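You operate a simulated robot arm through the tools that you are given. There is no shell and no other tool.

You run a simulated robot arm. Do the job below in one go: nothing can be reset, and whatever is moved stays where it is left.

Task
Tape both sides of the Lot 65 coil from the forming bench.
Fine: use the tape stand, one stroke a side; leave the coil in the carriage, back at Load.

The check looks at the end state, three seconds after you hand in, the way a careful person would. Anything else that was tipped, shoved, dropped, spilled or broken makes it a failure.

Robot
A 7-joint arm with a three-finger gripper, fixed in place. Base frame: the origin is on the floor under the middle of its stand, x ahead of it, y to its left, z up. Lengths are in cm, angles in rad, forces in N, time in s.
It reaches about 134.2 cm from its shoulder. Its first joint turns from -2.897 to 2.897 rad. Payload 2.69 kg.
The TCP is the grasp point between the finger pads, 3 cm short of the fingertips. In the tool frame z runs along the fingers and y along their closing line. The gripper opens to 12.8 cm; its body begins 11.7 cm behind the TCP.
Orientation is told as [roll, pitch, yaw] about the base's x, y, z axes, in that order, counted from this pose: with the fingers straight down and closing along the base's y, the tool's x points along the base's -x, its y along +y and its z along -z.

Tools
- The arm moves only by the tool drive_tool. Its argument "plan" is one flat list of numbers, 7 for each row, row after row: the shift along the tool's x, y, z in units of 20 mm (1.0 is 20 mm), then the turn, a rotation vector about the tool's x, y, z in units of 5 degrees (1.0 is 5 degrees), then the opening, from 0 (shut) to 1 (fully open). In form: [x, y, z, wx, wy, wz, hand, x, y, z, wx, wy, wz, hand, ...]. A call has 1 to 20 rows; each row shifts and turns the commanded pose from where the row before left it, along the tool's axes as they then stand. A call with a number of a shift or a turn outside -1 to 1 is refused whole. Each row takes 0.2 s and may step no farther than 5 cm and 0.15 rad from the row before; otherwise, or with a gripper value out of range, the whole call is refused. Where a pose cannot be reached the arm comes as near as it can. A force on the tool above 90 N (or 10 N above the force at the start of the call, whichever is more), or a blocked arm, ends the call early, and 0.2 s more pass. Each finger travels about 12.7 cm/s and halts on what it meets, pressing with about 22 N; the grip force reading is that of the motor and also rises with nothing between the fingers. The clock runs only during rows and for 0.2 s after the last one: add rows that do not move to give the fingers time. The reply holds the time, the measured pose of the TCP, the force on the tool along the base axes, the opening and the grip force, in the units named above and with some noise, with the torque about the TCP (base axes, N m) and any sound that the robot's microphone picked up, and new pictures: "show" is both (left out), scene, wrist or none.
- Cameras (640 x 400 px; columns grow to the right, rows downward): "scene" is fixed at [39.96, -50.06, 144.63]; the picture's right is [0.95, -0.30, 0.00], its down [-0.17, -0.56, -0.81] and it looks along [0.24, 0.77, -0.58] (base axes); focal length 322 px, centre (320, 200). "wrist" rides on the gripper at [5.8, 5.4, -13.1] in the tool frame; the picture's right is [-0.68, 0.74, 0.00], its down [-0.62, -0.57, -0.55] and it looks along [-0.40, -0.37, 0.84] (tool axes); focal length 234 px, centre (320, 200). There is no depth. A picture from a camera that has moved, and an enlarged one, comes with that camera's place and axes in the base frame and with its lens.
- move_column(by): moves the trunk up (or, below 0, down) by that many cm; the arm rides with it, the base frame stays. It gives what a move gives, with no picture.
- close_up(camera, box): a new picture of the part [left, top, right, bottom] of that camera's present view, enlarged. It takes no simulated time.
- close_job(): hands the job in; it is judged then, once.

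Places have to be worked out from the pictures, the camera data and where the tool is seen. Open the gripper and draw the arm clear of the work before you hand the job in, unless the task says otherwise.

The tools are called as a command line: name --argument value ..., lists and objects as JSON in quotes. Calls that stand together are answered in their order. drive_tool: Moves the arm, as the interface text tells. Its arguments: {"type":"object","properties":{"plan":{"type":"array"},"show":{"type":"string","enum":["both","scene","wrist","none"]}},"required":["plan"]} The other tools are called the same way: move_column (by) moves the trunk up or down; close_up (camera, box) takes an enlarged picture of a part of a camera's view; close_job () hands the job in.

At the start:

```text
time_s: 0.0
ee_pos: [77.75, 8.07, 112.01]
orientation: [0.0, 0.001, 0.001]
force: [-0.1, 0.2, -0.5]
torque: [0.03, 0.0, 0.0]
finger_gap: 12.81
grasp_force: 0.1
trunk travel left (down, up): [-15.0, 20.0]
```

scene: 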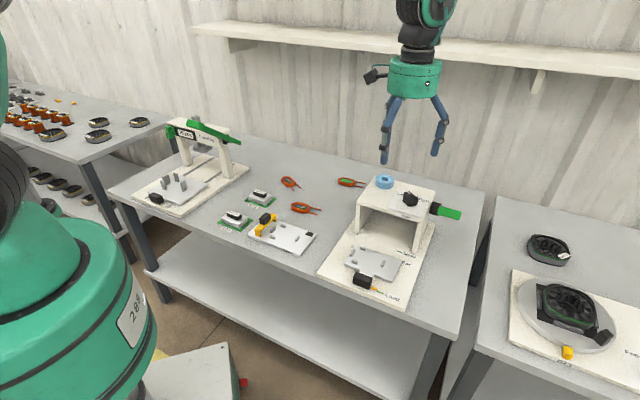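
wrist: 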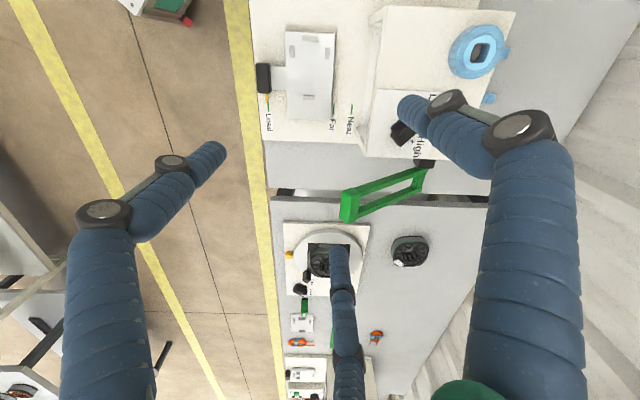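

I'll begin by looking closely at the benches and stands to identify the coil, the tape stand and labels.

close_up --camera "scene" --box '[310, 160, 470, 310]'

close_up --camera "scene" --box '[110, 100, 270, 230]'

close_up --camera "scene" --box '[210, 160, 370, 260]'

close_up --camera "scene" --box '[480, 210, 640, 400]'

close_up --camera "scene" --box '[0, 70, 160, 220]'

close_up --camera "wrist" --box '[240, 0, 540, 200]'

close_up --camera "wrist" --box '[260, 180, 480, 400]'

```text
2.67 times, centred on (390, 235) of scene
camera zoom: at [39.96, -50.06, 144.63], right [0.95, -0.3, 0.0], down [-0.17, -0.56, -0.81], along [0.24, 0.77, -0.58], focal length 859 px, centre (133, 107)
```

zoom: 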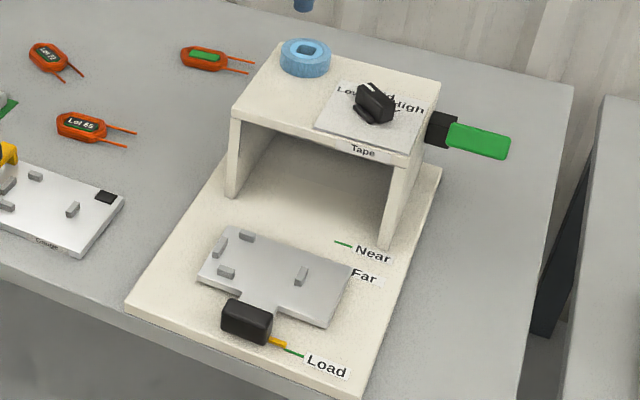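

```text
3.08 times, centred on (190, 165) of scene
camera zoom: at [39.96, -50.06, 144.63], right [0.95, -0.3, 0.0], down [-0.17, -0.56, -0.81], along [0.24, 0.77, -0.58], focal length 991 px, centre (720, 308)
```

zoom: 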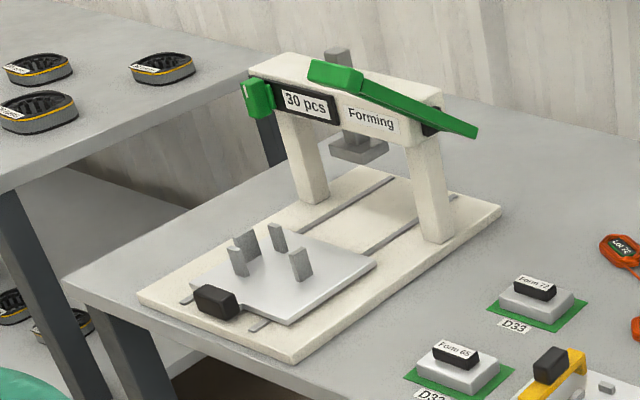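

```text
4.00 times, centred on (290, 210) of scene
camera zoom: at [39.96, -50.06, 144.63], right [0.95, -0.3, 0.0], down [-0.17, -0.56, -0.81], along [0.24, 0.77, -0.58], focal length 1288 px, centre (440, 160)
```

zoom: 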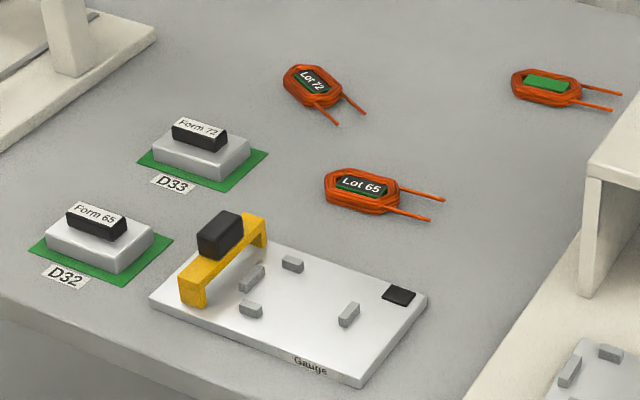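

```text
2.11 times, centred on (560, 305) of scene
camera zoom: at [39.96, -50.06, 144.63], right [0.95, -0.3, 0.0], down [-0.17, -0.56, -0.81], along [0.24, 0.77, -0.58], focal length 678 px, centre (-185, -21)
```

zoom: 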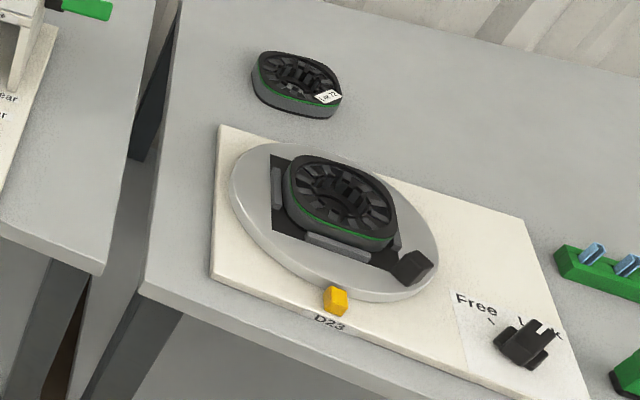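

```text
2.67 times, centred on (80, 145) of scene
camera zoom: at [39.96, -50.06, 144.63], right [0.95, -0.3, 0.0], down [-0.17, -0.56, -0.81], along [0.24, 0.77, -0.58], focal length 859 px, centre (960, 347)
```

zoom: 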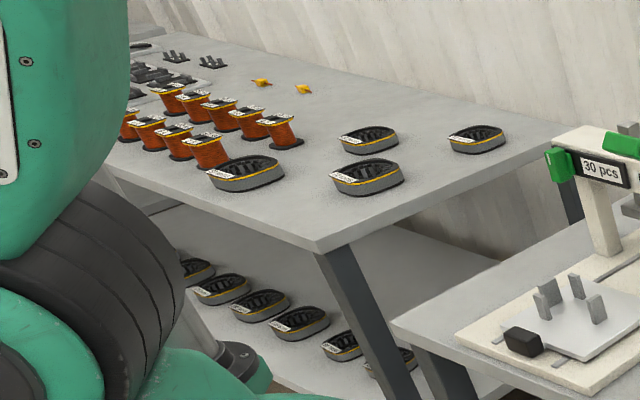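

```text
2.00 times, centred on (390, 100) of wrist
camera zoom: at [72.0, 13.39, 125.09], right [0.68, 0.74, 0.0], down [0.62, -0.57, 0.55], along [0.4, -0.37, -0.84], focal length 468 px, centre (180, 400)
```

zoom: 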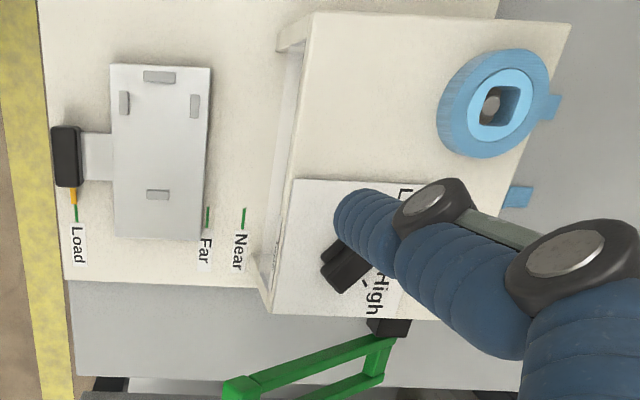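

```text
1.82 times, centred on (370, 290) of wrist
camera zoom: at [72.0, 13.39, 125.09], right [0.68, 0.74, 0.0], down [0.62, -0.57, 0.55], along [0.4, -0.37, -0.84], focal length 426 px, centre (229, 36)
```

zoom: 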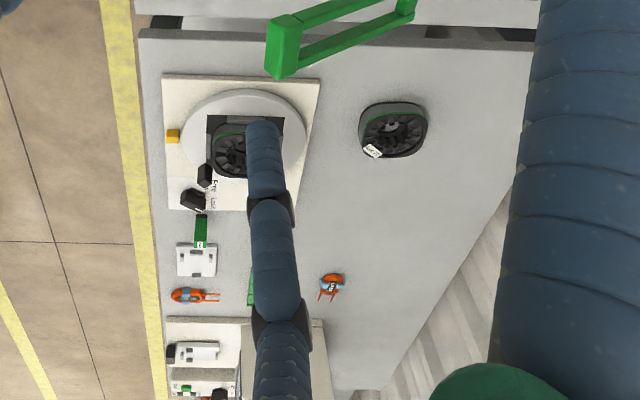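

The bench holds the tape stand (carriage at Load, with Far/Near ticks about 14 and 18 cm along its slide), the gauge and the labelled coils. I judge the Lot 65 coil to be near (61, 43, 73). I'll move over it at a safe height to look closer.

drive_tool --plan '[0.333, 0.917, 0.2, 0, 0, 0, 1, 0.333, 0.917, 0.2, 0, 0, 0, 1, 0.333, 0.917, 0.2, 0, 0, 0, 1, 0.333, 0.917, 0.2, 0, 0, 0, 1, 0.333, 0.917, 0.2, 0, 0, 0, 1, 0.333, 0.917, 0.2, 0, 0, 0, 1, 0.333, 0.917, 0.2, 0, 0, 0, 1, 0.333, 0.917, 0.2, 0, 0, 0, 1, 0.333, 0.917, 0.2, 0, 0, 0, 1, 0.333, 0.917, 0.2, 0, 0, 0, 1, 0.333, 0.917, 0.2, 0, 0, 0, 1, 0.333, 0.917, 0.2, 0, 0, 0, 1, 0.333, 0.917, 0.2, 0, 0, 0, 1, 0.333, 0.917, 0.2, 0, 0, 0, 1, 0.333, 0.917, 0.2, 0, 0, 0, 1, 0.333, 0.917, 0.2, 0, 0, 0, 1, 0.333, 0.917, 0.2, 0, 0, 0, 1, 0.333, 0.917, 0.2, 0, 0, 0, 1]' --show "both"

```text
time_s: 3.8
ee_pos: [65.7, 41.07, 104.83]
orientation: [0.001, 0.0, 0.002]
force: [0.9, -0.4, -0.1]
torque: [-0.01, -0.02, 0.0]
finger_gap: 12.81
grasp_force: 0.0
trunk travel left (down, up): [-15.0, 20.0]
camera wrist: at [59.95, 46.43, 117.89], right [0.68, 0.74, 0.0], down [0.62, -0.57, 0.55], along [0.4, -0.37, -0.84], focal length 234 px, centre (320, 200)
```

scene: 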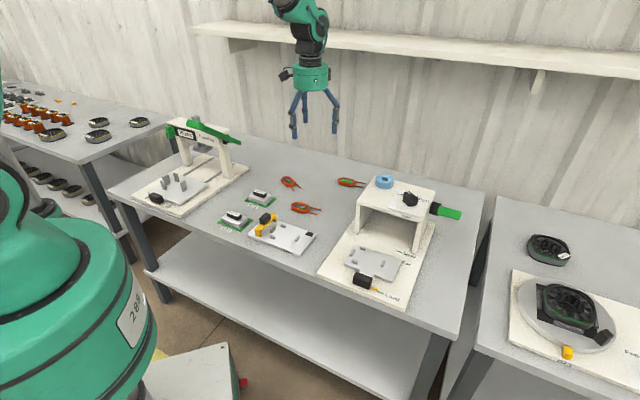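
wrist: 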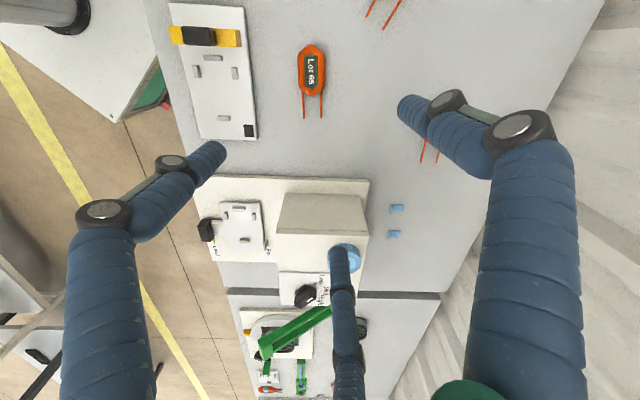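

close_up --camera "wrist" --box '[240, 20, 400, 140]'

close_up --camera "wrist" --box '[150, 0, 290, 150]'

close_up --camera "wrist" --box '[190, 170, 440, 390]'

close_up --camera "scene" --box '[380, 170, 480, 240]'

close_up --camera "scene" --box '[320, 165, 400, 215]'

close_up --camera "scene" --box '[330, 230, 430, 310]'

```text
3.33 times, centred on (320, 80) of wrist
camera zoom: at [59.95, 46.43, 117.89], right [0.68, 0.74, 0.0], down [0.62, -0.57, 0.55], along [0.4, -0.37, -0.84], focal length 781 px, centre (320, 600)
```

zoom: 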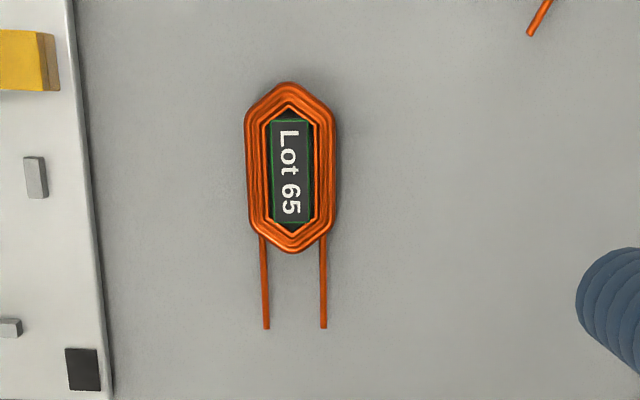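

```text
2.67 times, centred on (220, 75) of wrist
camera zoom: at [59.95, 46.43, 117.89], right [0.68, 0.74, 0.0], down [0.62, -0.57, 0.55], along [0.4, -0.37, -0.84], focal length 624 px, centre (587, 533)
```

zoom: 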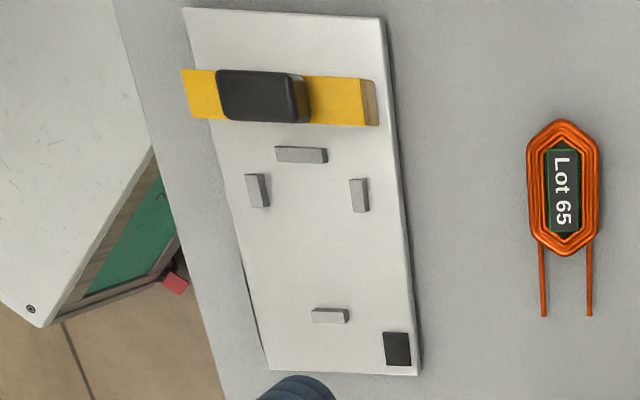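

```text
1.82 times, centred on (315, 280) of wrist
camera zoom: at [59.95, 46.43, 117.89], right [0.68, 0.74, 0.0], down [0.62, -0.57, 0.55], along [0.4, -0.37, -0.84], focal length 426 px, centre (329, 54)
```

zoom: 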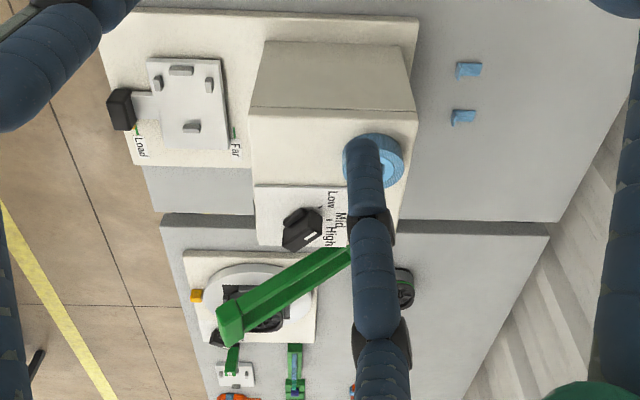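

```text
5.71 times, centred on (430, 205) of scene
camera zoom: at [39.96, -50.06, 144.63], right [0.95, -0.3, 0.0], down [-0.17, -0.56, -0.81], along [0.24, 0.77, -0.58], focal length 1840 px, centre (-309, 171)
```

zoom: 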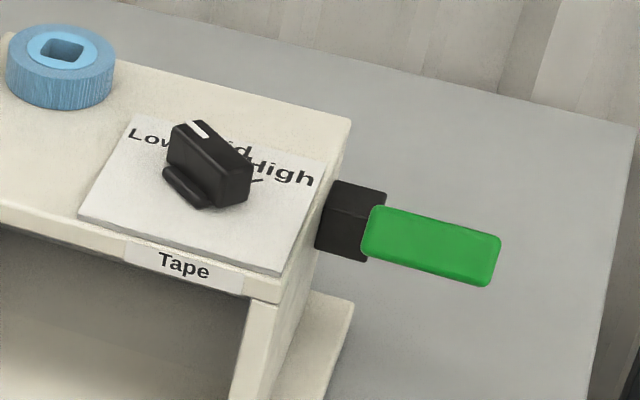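

```text
8.00 times, centred on (360, 190) of scene
camera zoom: at [39.96, -50.06, 144.63], right [0.95, -0.3, 0.0], down [-0.17, -0.56, -0.81], along [0.24, 0.77, -0.58], focal length 2576 px, centre (0, 280)
```

zoom: 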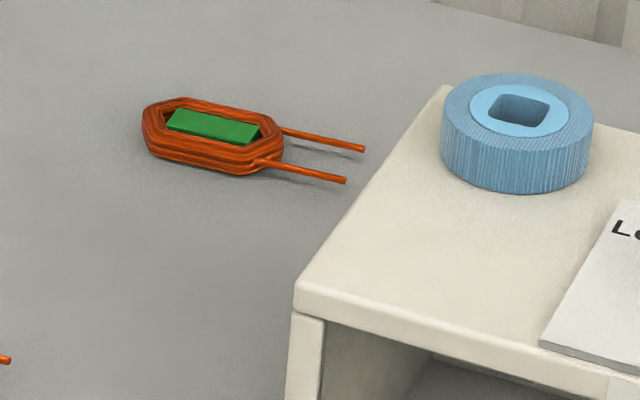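

```text
5.00 times, centred on (380, 270) of scene
camera zoom: at [39.96, -50.06, 144.63], right [0.95, -0.3, 0.0], down [-0.17, -0.56, -0.81], along [0.24, 0.77, -0.58], focal length 1610 px, centre (20, -150)
```

zoom: 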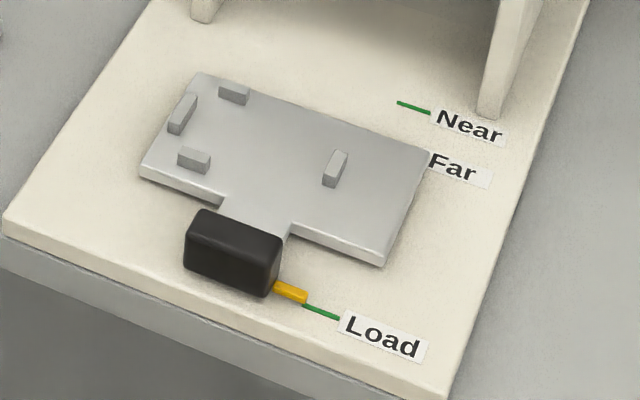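

The Lot 65 coil is label-up, with its two leads running toward (+x, −y). The stand has a Low/Mid/High knob that I need to see from above, so I'll move over the tape stand's top.

drive_tool --plan '[-0.79, -0.894, -0.1, 0, 0, 0, 1, -0.79, -0.894, -0.1, 0, 0, 0, 1, -0.79, -0.894, -0.1, 0, 0, 0, 1, -0.79, -0.894, -0.1, 0, 0, 0, 1, -0.79, -0.894, -0.1, 0, 0, 0, 1, -0.79, -0.894, -0.1, 0, 0, 0, 1, -0.79, -0.894, -0.1, 0, 0, 0, 1, -0.79, -0.894, -0.1, 0, 0, 0, 1, -0.79, -0.894, -0.1, 0, 0, 0, 1, -0.79, -0.894, -0.1, 0, 0, 0, 1, -0.79, -0.894, -0.1, 0, 0, 0, 1, -0.79, -0.894, -0.1, 0, 0, 0, 1, -0.79, -0.894, -0.1, 0, 0, 0, 1, -0.79, -0.894, -0.1, 0, 0, 0, 1, -0.79, -0.894, -0.1, 0, 0, 0, 1, -0.79, -0.894, -0.1, 0, 0, 0, 1]' --show "wrist"

```text
time_s: 7.2
ee_pos: [91.0, 12.46, 108.0]
orientation: [0.001, 0.0, 0.0]
force: [0.7, 0.2, 0.1]
torque: [-0.04, 0.01, -0.03]
finger_gap: 12.77
grasp_force: 0.1
trunk travel left (down, up): [-15.0, 20.0]
camera wrist: at [85.28, 17.72, 121.03], right [0.68, 0.74, 0.0], down [0.62, -0.57, 0.55], along [0.4, -0.37, -0.84], focal length 234 px, centre (320, 200)
```

wrist: 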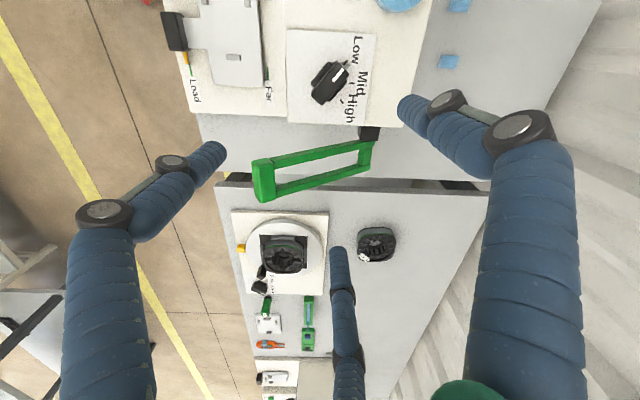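

close_up --camera "wrist" --box '[280, 20, 390, 140]'

close_up --camera "wrist" --box '[150, 0, 350, 120]'

close_up --camera "wrist" --box '[220, 190, 420, 400]'

close_up --camera "wrist" --box '[240, 100, 400, 210]'

close_up --camera "wrist" --box '[370, 0, 500, 100]'

```text
3.33 times, centred on (335, 80) of wrist
camera zoom: at [85.28, 17.72, 121.03], right [0.68, 0.74, 0.0], down [0.62, -0.57, 0.55], along [0.4, -0.37, -0.84], focal length 781 px, centre (270, 600)
```

zoom: 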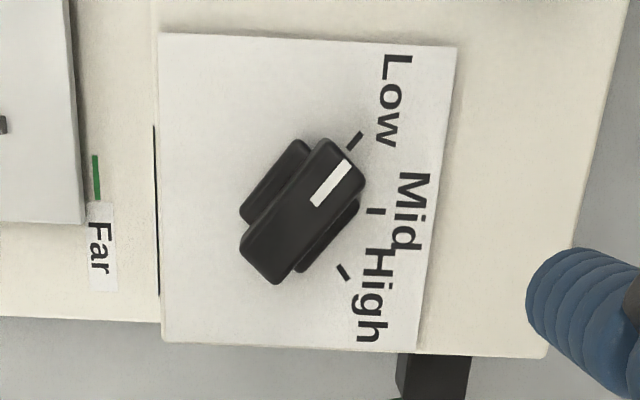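

```text
3.20 times, centred on (250, 60) of wrist
camera zoom: at [85.28, 17.72, 121.03], right [0.68, 0.74, 0.0], down [0.62, -0.57, 0.55], along [0.4, -0.37, -0.84], focal length 749 px, centre (544, 648)
```

zoom: 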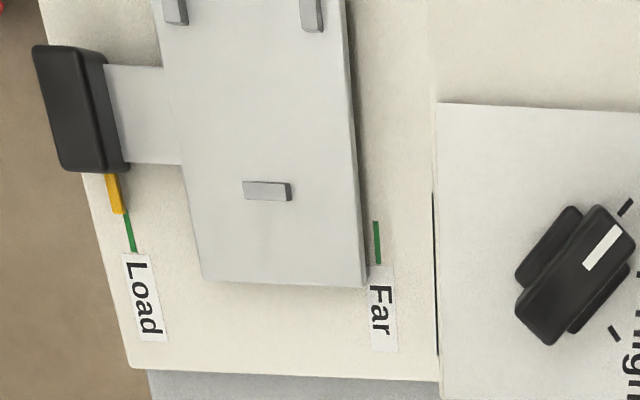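

```text
1.90 times, centred on (320, 295) of wrist
camera zoom: at [85.28, 17.72, 121.03], right [0.68, 0.74, 0.0], down [0.62, -0.57, 0.55], along [0.4, -0.37, -0.84], focal length 446 px, centre (320, 19)
```

zoom: 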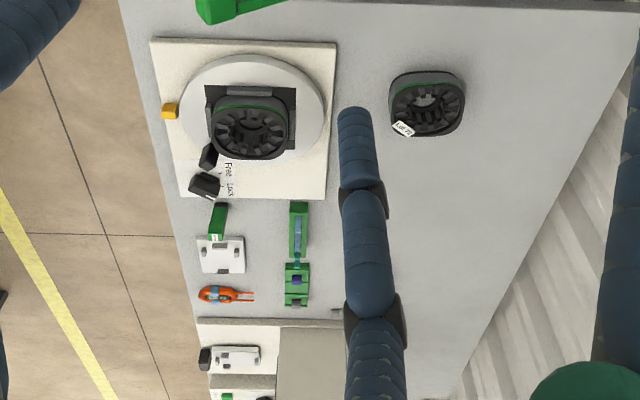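

```text
3.64 times, centred on (320, 155) of wrist
camera zoom: at [85.28, 17.72, 121.03], right [0.68, 0.74, 0.0], down [0.62, -0.57, 0.55], along [0.4, -0.37, -0.84], focal length 852 px, centre (320, 364)
```

zoom: 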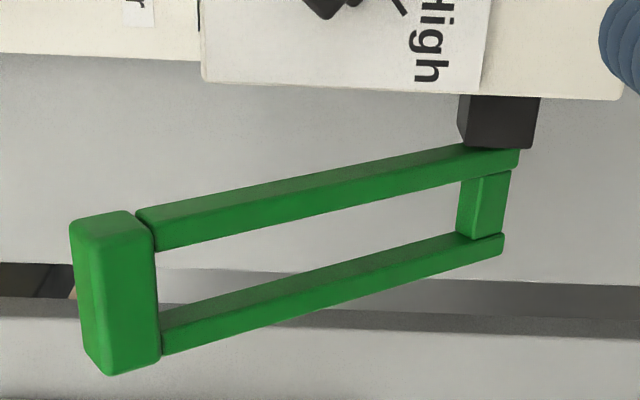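

```text
4.00 times, centred on (435, 50) of wrist
camera zoom: at [85.28, 17.72, 121.03], right [0.68, 0.74, 0.0], down [0.62, -0.57, 0.55], along [0.4, -0.37, -0.84], focal length 937 px, centre (-140, 800)
```

zoom: 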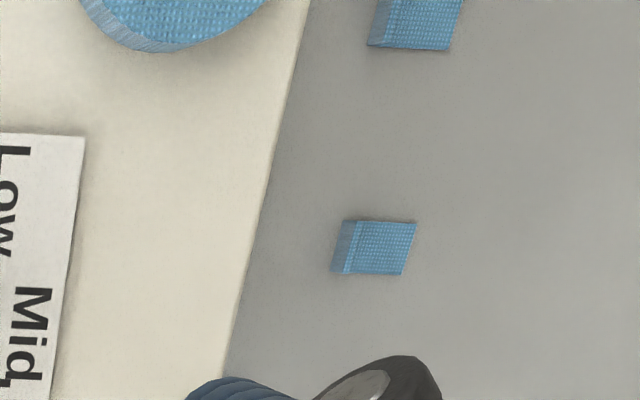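

The dial on the tape stand currently points at Low, and the green lever ends in a crossbar. I'll look for cues to the right setting on the neighbouring benches and around the stand.

close_up --camera "wrist" --box '[240, 290, 340, 400]'

close_up --camera "wrist" --box '[340, 220, 410, 270]'

close_up --camera "scene" --box '[0, 80, 80, 150]'

close_up --camera "scene" --box '[270, 165, 330, 220]'

close_up --camera "scene" --box '[210, 180, 330, 260]'

close_up --camera "scene" --box '[190, 10, 640, 110]'

close_up --camera "scene" --box '[560, 280, 640, 400]'

```text
3.64 times, centred on (290, 345) of wrist
camera zoom: at [85.28, 17.72, 121.03], right [0.68, 0.74, 0.0], down [0.62, -0.57, 0.55], along [0.4, -0.37, -0.84], focal length 852 px, centre (429, -327)
```

zoom: 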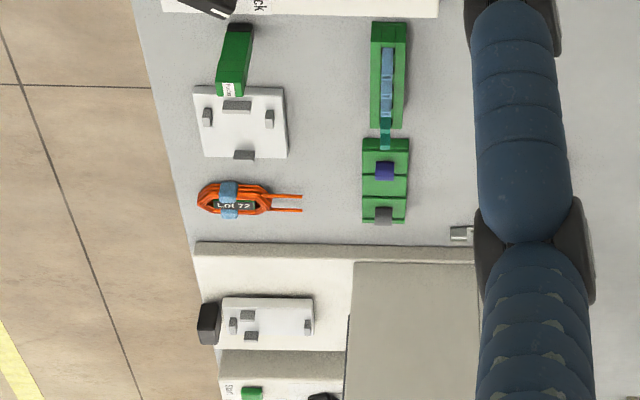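

```text
8.00 times, centred on (375, 245) of wrist
camera zoom: at [85.28, 17.72, 121.03], right [0.68, 0.74, 0.0], down [0.62, -0.57, 0.55], along [0.4, -0.37, -0.84], focal length 1873 px, centre (-120, -160)
```

zoom: 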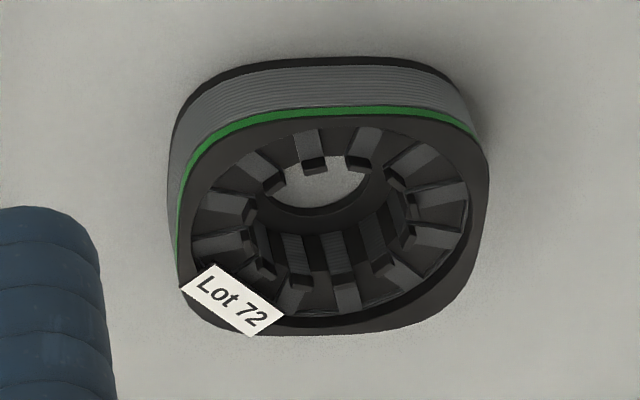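

```text
5.71 times, centred on (40, 115) of scene
camera zoom: at [39.96, -50.06, 144.63], right [0.95, -0.3, 0.0], down [-0.17, -0.56, -0.81], along [0.24, 0.77, -0.58], focal length 1840 px, centre (1920, 686)
```

zoom: 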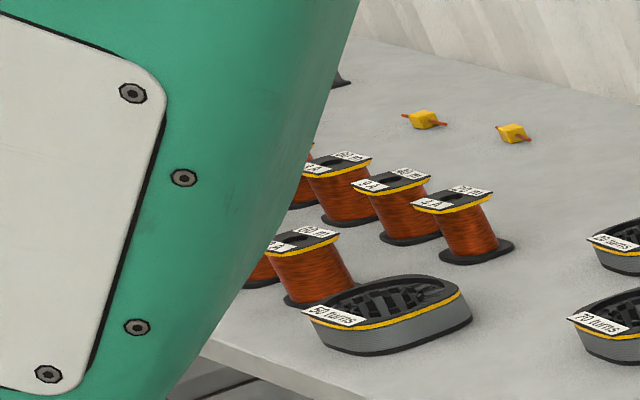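

```text
7.27 times, centred on (300, 192) of scene
camera zoom: at [39.96, -50.06, 144.63], right [0.95, -0.3, 0.0], down [-0.17, -0.56, -0.81], along [0.24, 0.77, -0.58], focal length 2342 px, centre (466, 254)
```

zoom: 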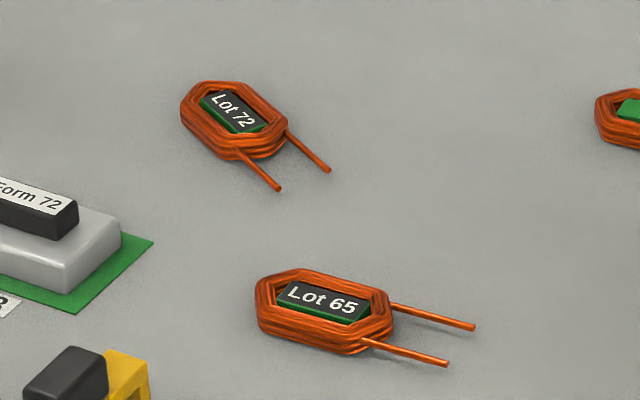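

```text
5.00 times, centred on (270, 220) of scene
camera zoom: at [39.96, -50.06, 144.63], right [0.95, -0.3, 0.0], down [-0.17, -0.56, -0.81], along [0.24, 0.77, -0.58], focal length 1610 px, centre (570, 100)
```

zoom: 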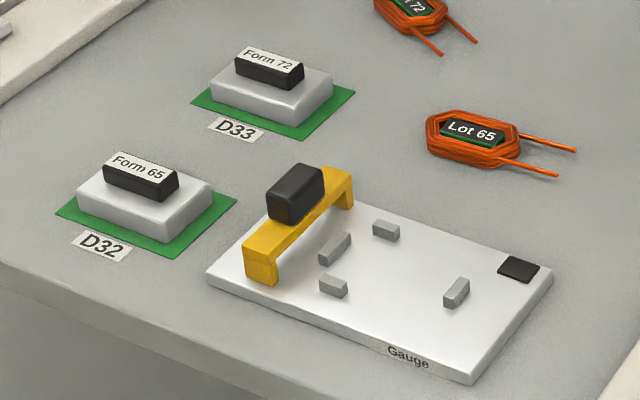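

```text
1.42 times, centred on (415, 60) of scene
camera zoom: at [39.96, -50.06, 144.63], right [0.95, -0.3, 0.0], down [-0.17, -0.56, -0.81], along [0.24, 0.77, -0.58], focal length 458 px, centre (185, 399)
```

zoom: 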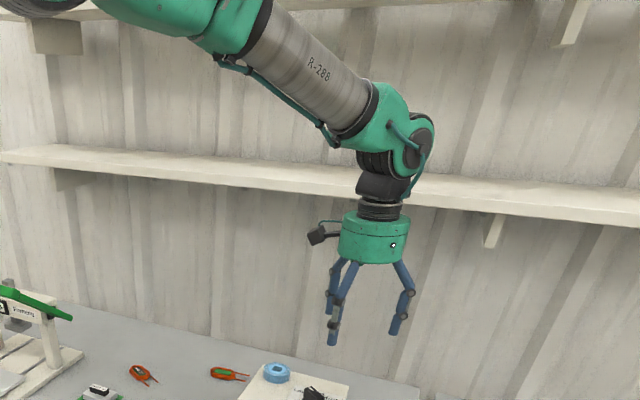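

```text
3.33 times, centred on (600, 340) of scene
camera zoom: at [39.96, -50.06, 144.63], right [0.95, -0.3, 0.0], down [-0.17, -0.56, -0.81], along [0.24, 0.77, -0.58], focal length 1074 px, centre (-613, -267)
```

zoom: 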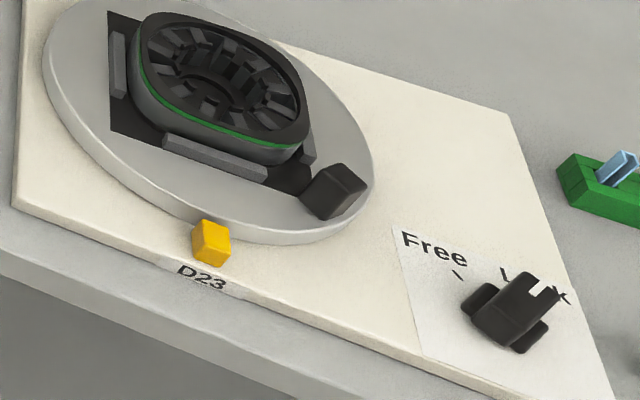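

The Lot 72 coil on the right bench has a blue tape band over each long side, so that is what a finished coil looks like. I'll turn the wrist so its camera looks along the slide direction into the stand, to see the tape head and any hint for the dial.

drive_tool --plan '[0.917, -0.417, 0, 0, 0, -1, 1, 0.917, -0.417, 0, 0, 0, 0, 1, 0.917, -0.417, 0, 0, 0, 0, 1, 0.917, -0.417, 0, 0, 0, 0, 1, 0.917, -0.417, 0, 0, 0, 0, 1, 0.917, -0.417, 0, 0, 0, 0, 1, 0.917, -0.417, 0, 0, 0, 0, 1, 0.917, -0.417, 0, 0, 0, 0, 1, 0.917, -0.417, 0, 0, 0, 0, 1, 0.917, -0.417, 0, 0, 0, 0, 1, 0.917, -0.417, 0, 0, 0, 0, 1, 0, 0, 0, 0, 0, -1, 1, 0, 0, 0, 0, 0, -1, 1, 0, 0, 0, 0, 0, -1, 1, 0, 0, 0, 0, 0, -1, 1, 0, 0, 0, 0, 0, -1, 1, 0, 0, 0, 0, 0, -1, 1, 0, 0, 0, 0, 0, -1, 1, 0, 0, 0, 0, 0, -1, 1]' --show "none"

drive_tool --plan '[0, 0, 0, 0, 0, -1, 1, 0, 0, 0, 0, 0, -1, 1, 0, 0, 0, 0, 0, -1, 1, 0, 0, 0, 0, 0, -1, 1, 0, 0, 0, 0, 0, -1, 1, 0, 0, 0, 0, 0, -1, 1, 0, 0, 0, 0, 0, -1, 1, 0, 0, 0, 0, 0, -1, 1, 0, 0, 0, 0, 0, -1, 1, 0, 0, 0, 0.68, -0.73, 0, 1, 0, 0, 0, 0.68, -0.73, 0, 1, 0, 0, 0, 0.68, -0.73, 0, 1, 0, 0, 0, 0.68, -0.73, 0, 1, 0, 0, 0, 0.68, -0.73, 0, 1, 0, 0, 0, 0.68, -0.73, 0, 1, 0, 0, 0, 0.68, -0.73, 0, 1]' --show "both"

```text
time_s: 11.2
ee_pos: [71.63, 1.61, 107.97]
orientation: [0.0, 0.0, 0.787]
force: [-0.3, -0.2, -0.4]
torque: [-0.02, 0.0, 0.01]
finger_gap: 12.81
grasp_force: 0.0
trunk travel left (down, up): [-15.0, 20.0]
```

```text
time_s: 14.6
ee_pos: [71.58, 1.5, 107.93]
orientation: [-0.445, -0.433, 1.671]
force: [0.5, 0.4, 0.2]
torque: [-0.01, 0.01, -0.03]
finger_gap: 12.79
grasp_force: 0.0
trunk travel left (down, up): [-15.0, 20.0]
camera wrist: at [62.21, -8.65, 114.17], right [-0.74, 0.68, 0.0], down [0.25, 0.28, 0.93], along [0.63, 0.68, -0.37], focal length 234 px, centre (320, 200)
```

scene: 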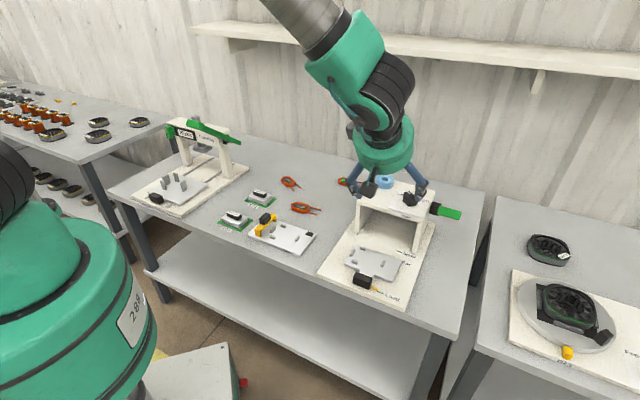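
wrist: 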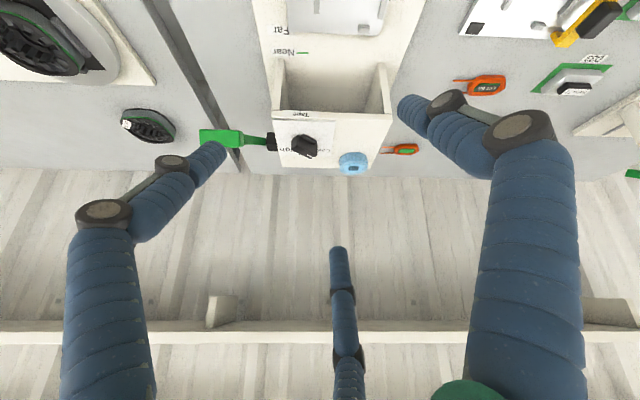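

The picture is upside-down but I can see under the stand's roof. I'll go down about 18 cm in front of the stand to look into its mouth.

drive_tool --plan '[0.419, 0.39, 0.819, 0, 0, 0, 1, 0.419, 0.39, 0.819, 0, 0, 0, 1, 0.419, 0.39, 0.819, 0, 0, 0, 1, 0.419, 0.39, 0.819, 0, 0, 0, 1, 0.419, 0.39, 0.819, 0, 0, 0, 1, 0.419, 0.39, 0.819, 0, 0, 0, 1, 0.419, 0.39, 0.819, 0, 0, 0, 1, 0.419, 0.39, 0.819, 0, 0, 0, 1, 0.419, 0.39, 0.819, 0, 0, 0, 1]' --show "both"

```text
time_s: 16.6
ee_pos: [71.65, 1.7, 89.96]
orientation: [-0.446, -0.431, 1.67]
force: [0.1, -0.6, 0.5]
torque: [0.0, 0.02, 0.0]
finger_gap: 12.8
grasp_force: 0.1
trunk travel left (down, up): [-15.0, 20.0]
camera wrist: at [62.23, -8.65, 96.18], right [-0.74, 0.68, -0.01], down [0.25, 0.28, 0.93], along [0.63, 0.68, -0.37], focal length 234 px, centre (320, 200)
```

scene: 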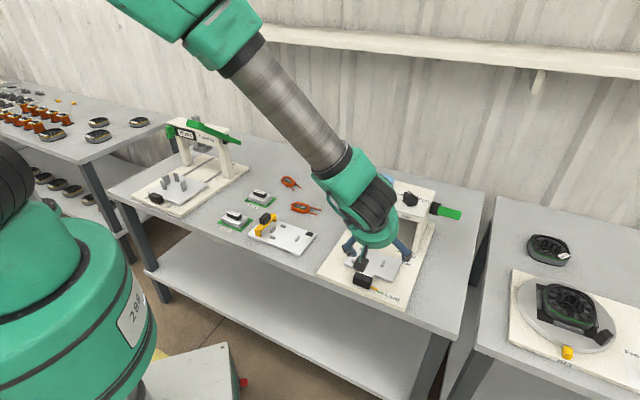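
wrist: 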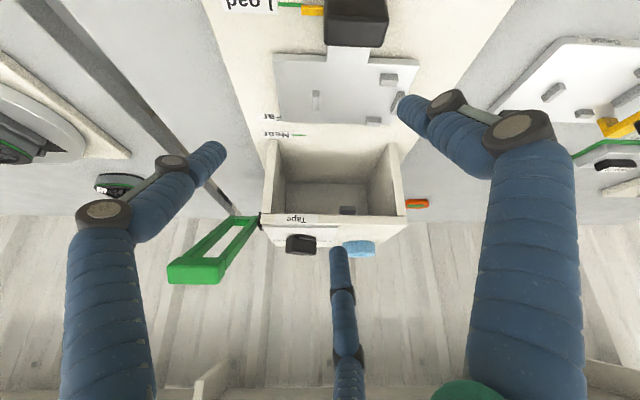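

close_up --camera "wrist" --box '[240, 120, 440, 270]'

close_up --camera "wrist" --box '[150, 180, 300, 300]'

close_up --camera "wrist" --box '[240, 0, 440, 140]'

```text
2.67 times, centred on (340, 195) of wrist
camera zoom: at [62.23, -8.65, 96.18], right [-0.74, 0.68, -0.01], down [0.25, 0.28, 0.93], along [0.63, 0.68, -0.37], focal length 624 px, centre (267, 213)
```

zoom: 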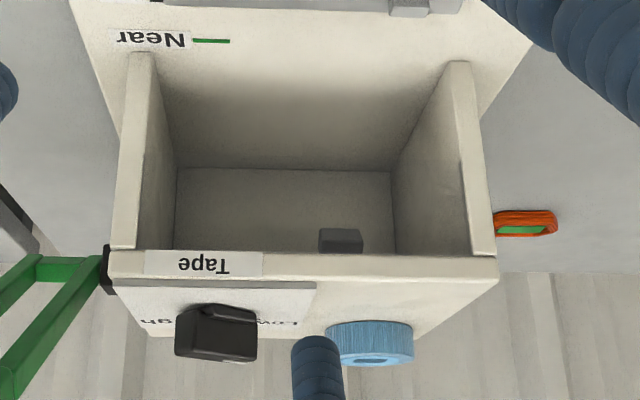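

```text
3.33 times, centred on (225, 240) of wrist
camera zoom: at [62.23, -8.65, 96.18], right [-0.74, 0.68, -0.01], down [0.25, 0.28, 0.93], along [0.63, 0.68, -0.37], focal length 781 px, centre (637, 67)
```

zoom: 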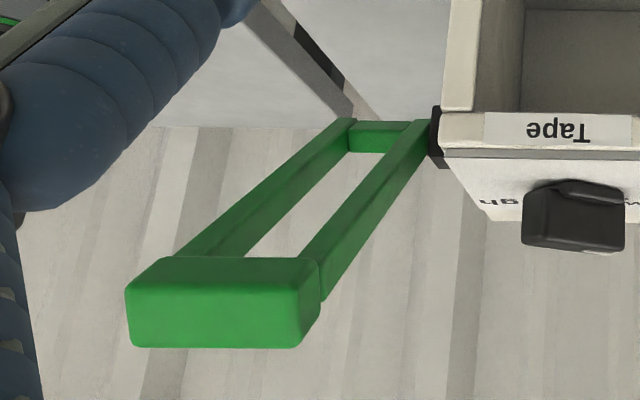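

```text
2.86 times, centred on (340, 70) of wrist
camera zoom: at [62.23, -8.65, 96.18], right [-0.74, 0.68, -0.01], down [0.25, 0.28, 0.93], along [0.63, 0.68, -0.37], focal length 669 px, centre (263, 571)
```

zoom: 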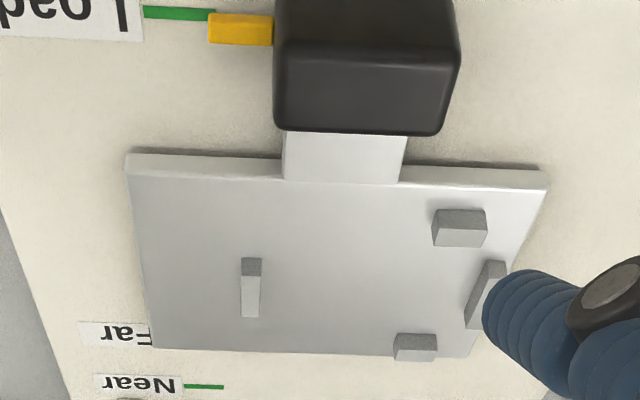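

The tape head is visible as a small grey block under the roof, left of centre, and the coil nest has end, near and far pegs plus a right peg that sits between the leads. Before planning the grasp I'll close the fingers partway in free air to see how the three fingers move.

drive_tool --plan '[0, 0, 0, 0, 0, 0, 0.4, 0, 0, 0, 0, 0, 0, 0.4, 0, 0, 0, 0, 0, 0, 0.4, 0, 0, 0, 0, 0, 0, 0.4]' --show "wrist"

drive_tool --plan '[0, 0, 0, 0, 0, 0, 0, 0, 0, 0, 0, 0, 0, 0, 0, 0, 0, 0, 0, 0, 0, 0, 0, 0, 0, 0, 0, 0]' --show "both"

```text
time_s: 17.6
ee_pos: [71.57, 1.77, 89.91]
orientation: [-0.444, -0.433, 1.671]
force: [0.0, 0.2, 0.5]
torque: [-0.02, -0.02, -0.02]
finger_gap: 5.12
grasp_force: 0.1
trunk travel left (down, up): [-15.0, 20.0]
camera wrist: at [62.19, -8.64, 96.16], right [-0.74, 0.68, 0.0], down [0.25, 0.28, 0.93], along [0.63, 0.68, -0.37], focal length 234 px, centre (320, 200)
```

wrist: 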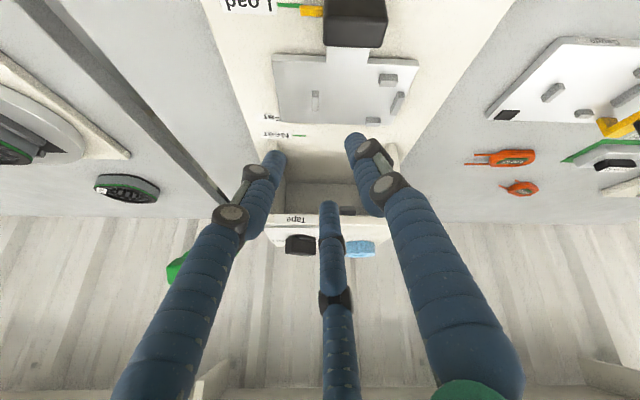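

```text
time_s: 18.6
ee_pos: [71.59, 1.66, 89.93]
orientation: [-0.443, -0.433, 1.67]
force: [0.2, 0.0, 0.2]
torque: [0.03, -0.01, 0.02]
finger_gap: 0.22
grasp_force: 21.8
trunk travel left (down, up): [-15.0, 20.0]
camera wrist: at [62.19, -8.64, 96.16], right [-0.74, 0.68, 0.0], down [0.25, 0.28, 0.93], along [0.63, 0.68, -0.37], focal length 234 px, centre (320, 200)
```

scene: 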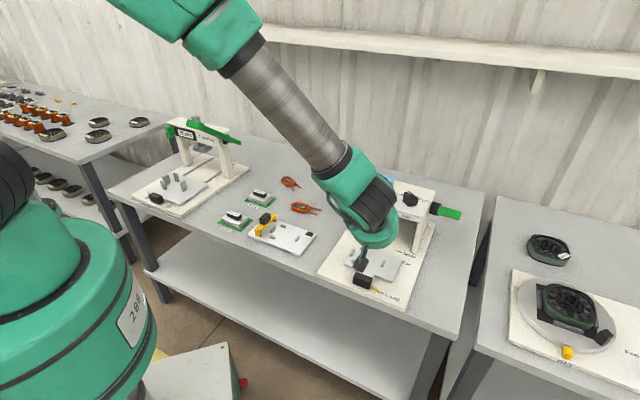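
wrist: 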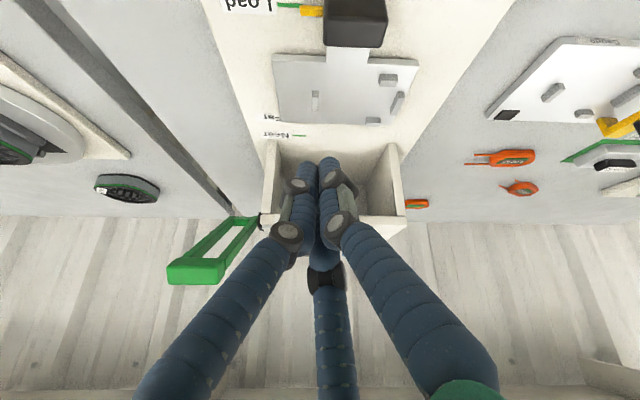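

The gripper is a three-jaw radial one: one finger on +y and two at ±30° on the −y side. Next I'll raise up and look at the gauge and the Lot 65 coil from the front to judge heights and see whether the gauge's black patch is a display.

drive_tool --plan '[-0.419, -0.39, -0.819, 0, 0, 0, 0, -0.419, -0.39, -0.819, 0, 0, 0, 0, -0.419, -0.39, -0.819, 0, 0, 0, 0, -0.419, -0.39, -0.819, 0, 0, 0, 0, -0.419, -0.39, -0.819, 0, 0, 0, 0, -0.419, -0.39, -0.819, 0, 0, 0, 0, -0.6, 0.68, 0, 0, 0, 0, 0, -0.6, 0.68, 0, 0, 0, 0, 0, -0.6, 0.68, 0, 0, 0, 0, 0, -0.6, 0.68, 0, 0, 0, 0, 0, -0.6, 0.68, 0, 0, 0, 0, 0, -0.6, 0.68, 0, 0, 0, 0, 0, -0.6, 0.68, 0, 0, 0, 0, 0, -0.6, 0.68, 0, 0, 0, 0, 0, -0.6, 0.68, 0, 0, 0, 0, 0, -0.6, 0.68, 0, 0, 0, 0, 0, -0.6, 0.68, 0, 0, 0, 0, 0, -0.6, 0.68, 0, 0, 0, 0, 0]' --show "both"

```text
time_s: 22.4
ee_pos: [55.26, 16.19, 101.6]
orientation: [-0.444, -0.431, 1.67]
force: [0.0, 0.9, 0.5]
torque: [-0.03, 0.02, 0.03]
finger_gap: 0.22
grasp_force: 21.8
trunk travel left (down, up): [-15.0, 20.0]
camera wrist: at [45.92, 5.89, 107.87], right [-0.74, 0.68, 0.0], down [0.25, 0.28, 0.93], along [0.63, 0.68, -0.37], focal length 234 px, centre (320, 200)
```

scene: 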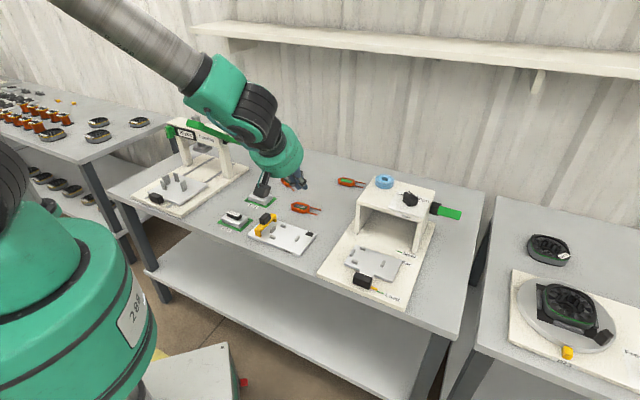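
wrist: 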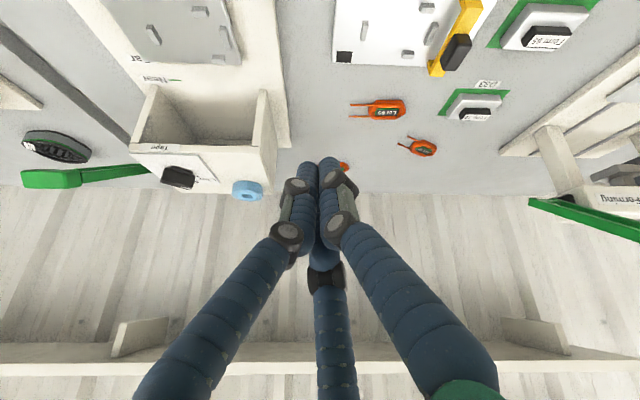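

close_up --camera "wrist" --box '[320, 0, 500, 90]'

close_up --camera "wrist" --box '[335, 80, 455, 170]'

close_up --camera "wrist" --box '[100, 60, 300, 200]'

```text
3.56 times, centred on (410, 45) of wrist
camera zoom: at [45.92, 5.89, 107.87], right [-0.74, 0.68, 0.0], down [0.25, 0.28, 0.93], along [0.63, 0.68, -0.37], focal length 833 px, centre (0, 751)
```

zoom: 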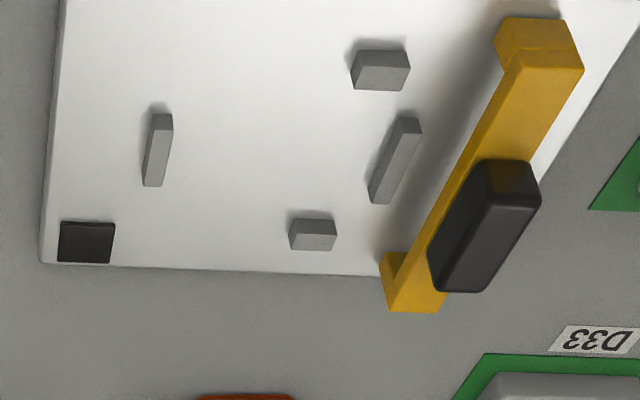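

```text
4.44 times, centred on (395, 125) of wrist
camera zoom: at [45.92, 5.89, 107.87], right [-0.74, 0.68, 0.0], down [0.25, 0.28, 0.93], along [0.63, 0.68, -0.37], focal length 1041 px, centre (-13, 533)
```

zoom: 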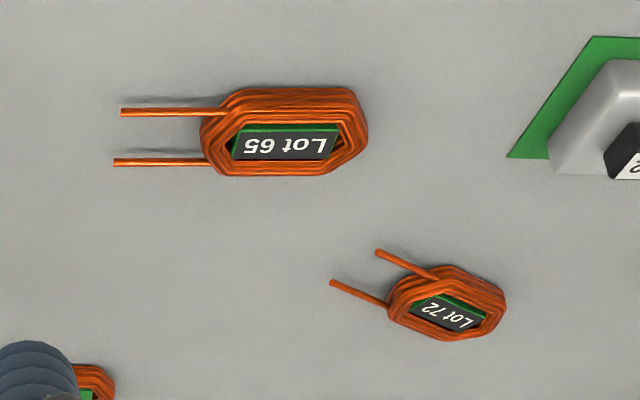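

```text
2.86 times, centred on (200, 130) of wrist
camera zoom: at [45.92, 5.89, 107.87], right [-0.74, 0.68, 0.0], down [0.25, 0.28, 0.93], along [0.63, 0.68, -0.37], focal length 669 px, centre (663, 400)
```

zoom: 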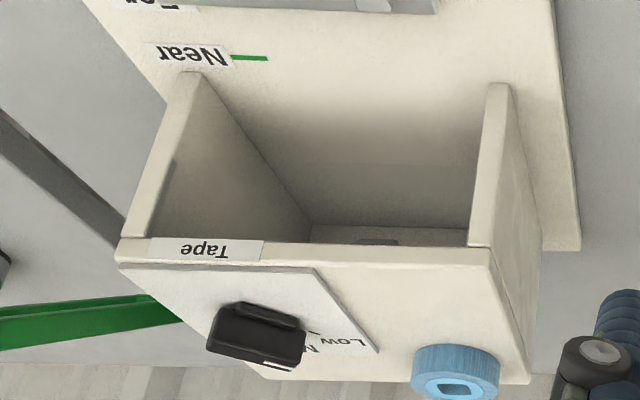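

close_up --camera "scene" --box '[285, 195, 325, 220]'

close_up --camera "wrist" --box '[360, 90, 410, 125]'

close_up --camera "wrist" --box '[395, 130, 445, 165]'

close_up --camera "scene" --box '[335, 175, 375, 195]'

```text
16.00 times, centred on (305, 208) of scene
camera zoom: at [39.96, -50.06, 144.63], right [0.95, -0.3, 0.0], down [-0.17, -0.56, -0.81], along [0.24, 0.77, -0.58], focal length 5153 px, centre (560, 80)
```

zoom: 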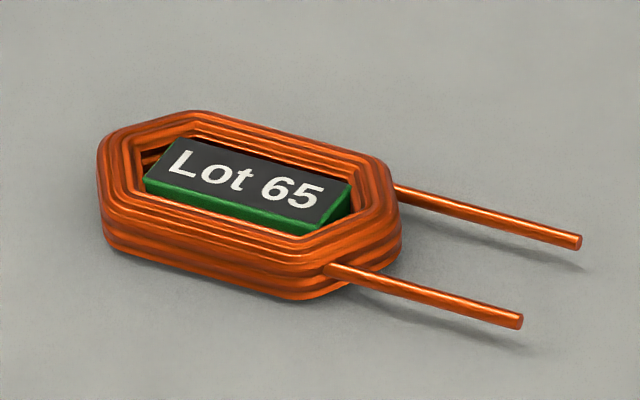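

```text
11.43 times, centred on (385, 108) of wrist
camera zoom: at [45.92, 5.89, 107.87], right [-0.74, 0.68, 0.0], down [0.25, 0.28, 0.93], along [0.63, 0.68, -0.37], focal length 2676 px, centre (-423, 1257)
```

zoom: 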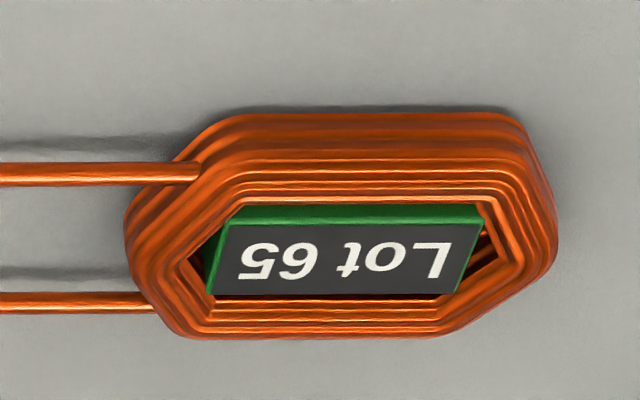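

```text
11.43 times, centred on (420, 148) of wrist
camera zoom: at [45.92, 5.89, 107.87], right [-0.74, 0.68, 0.0], down [0.25, 0.28, 0.93], along [0.63, 0.68, -0.37], focal length 2676 px, centre (-823, 800)
```

zoom: 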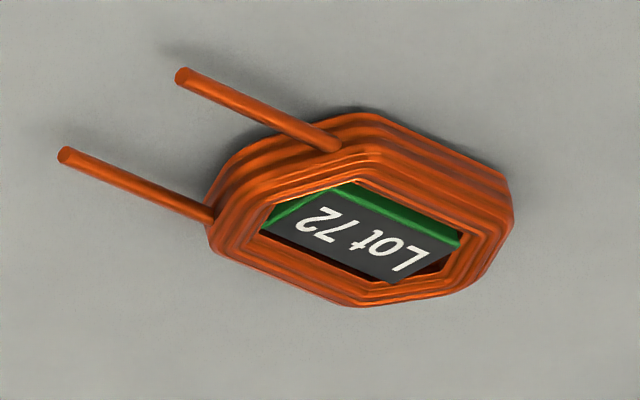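

```text
16.00 times, centred on (355, 185) of scene
camera zoom: at [39.96, -50.06, 144.63], right [0.95, -0.3, 0.0], down [-0.17, -0.56, -0.81], along [0.24, 0.77, -0.58], focal length 5153 px, centre (-240, 440)
```

zoom: 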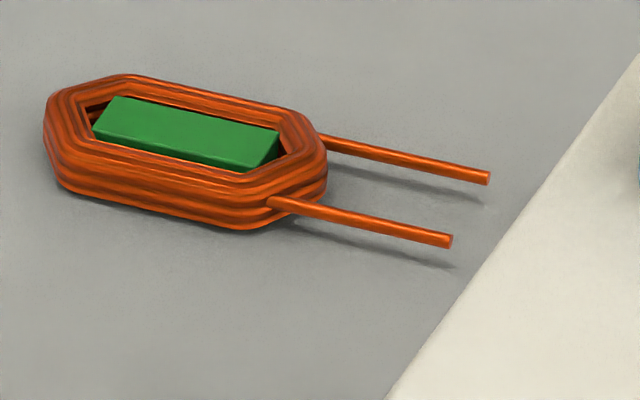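

The Lot 65 coil is about 1.4 cm tall, 7.5 × 4.8 cm, leads pointing +v (already parallel to the carriage nest). I want a closer, lower look at the gauge to see what its bridge and black patch are.

drive_tool --plan '[-0.6, 0.68, 0, 0, 0, 0, 0, -0.6, 0.68, 0, 0, 0, 0, 0, -0.6, 0.68, 0, 0, 0, 0, 0, -0.6, 0.68, 0, 0, 0, 0, 0, -0.6, 0.68, 0, 0, 0, 0, 0, -0.6, 0.68, 0, 0, 0, 0, 0, 0.419, 0.39, 0.819, 0, 0, 0, 0, 0.419, 0.39, 0.819, 0, 0, 0, 0, 0.419, 0.39, 0.819, 0, 0, 0, 0, 0.419, 0.39, 0.819, 0, 0, 0, 0, 0.419, 0.39, 0.819, 0, 0, 0, 0, 0.419, 0.39, 0.819, 0, 0, 0, 0, 0.419, 0.39, 0.819, 0, 0, 0, 0, 0.419, 0.39, 0.5, 0, 0, 0, 0]' --show "both"

```text
time_s: 25.4
ee_pos: [47.16, 23.26, 86.79]
orientation: [-0.435, -0.43, 1.666]
force: [-0.2, 0.5, 0.0]
torque: [0.0, 0.04, -0.02]
finger_gap: 0.26
grasp_force: 22.0
out of reach, approached as far as the arm can: row 14
trunk travel left (down, up): [-15.0, 20.0]
camera wrist: at [37.84, 12.79, 93.04], right [-0.74, 0.68, 0.0], down [0.26, 0.28, 0.93], along [0.63, 0.68, -0.38], focal length 234 px, centre (320, 200)
```

scene: 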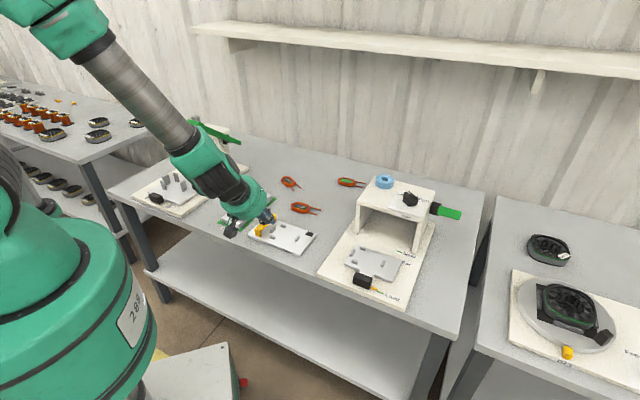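
wrist: 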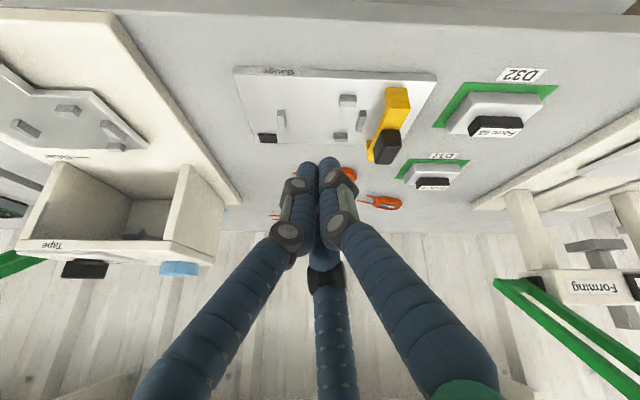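

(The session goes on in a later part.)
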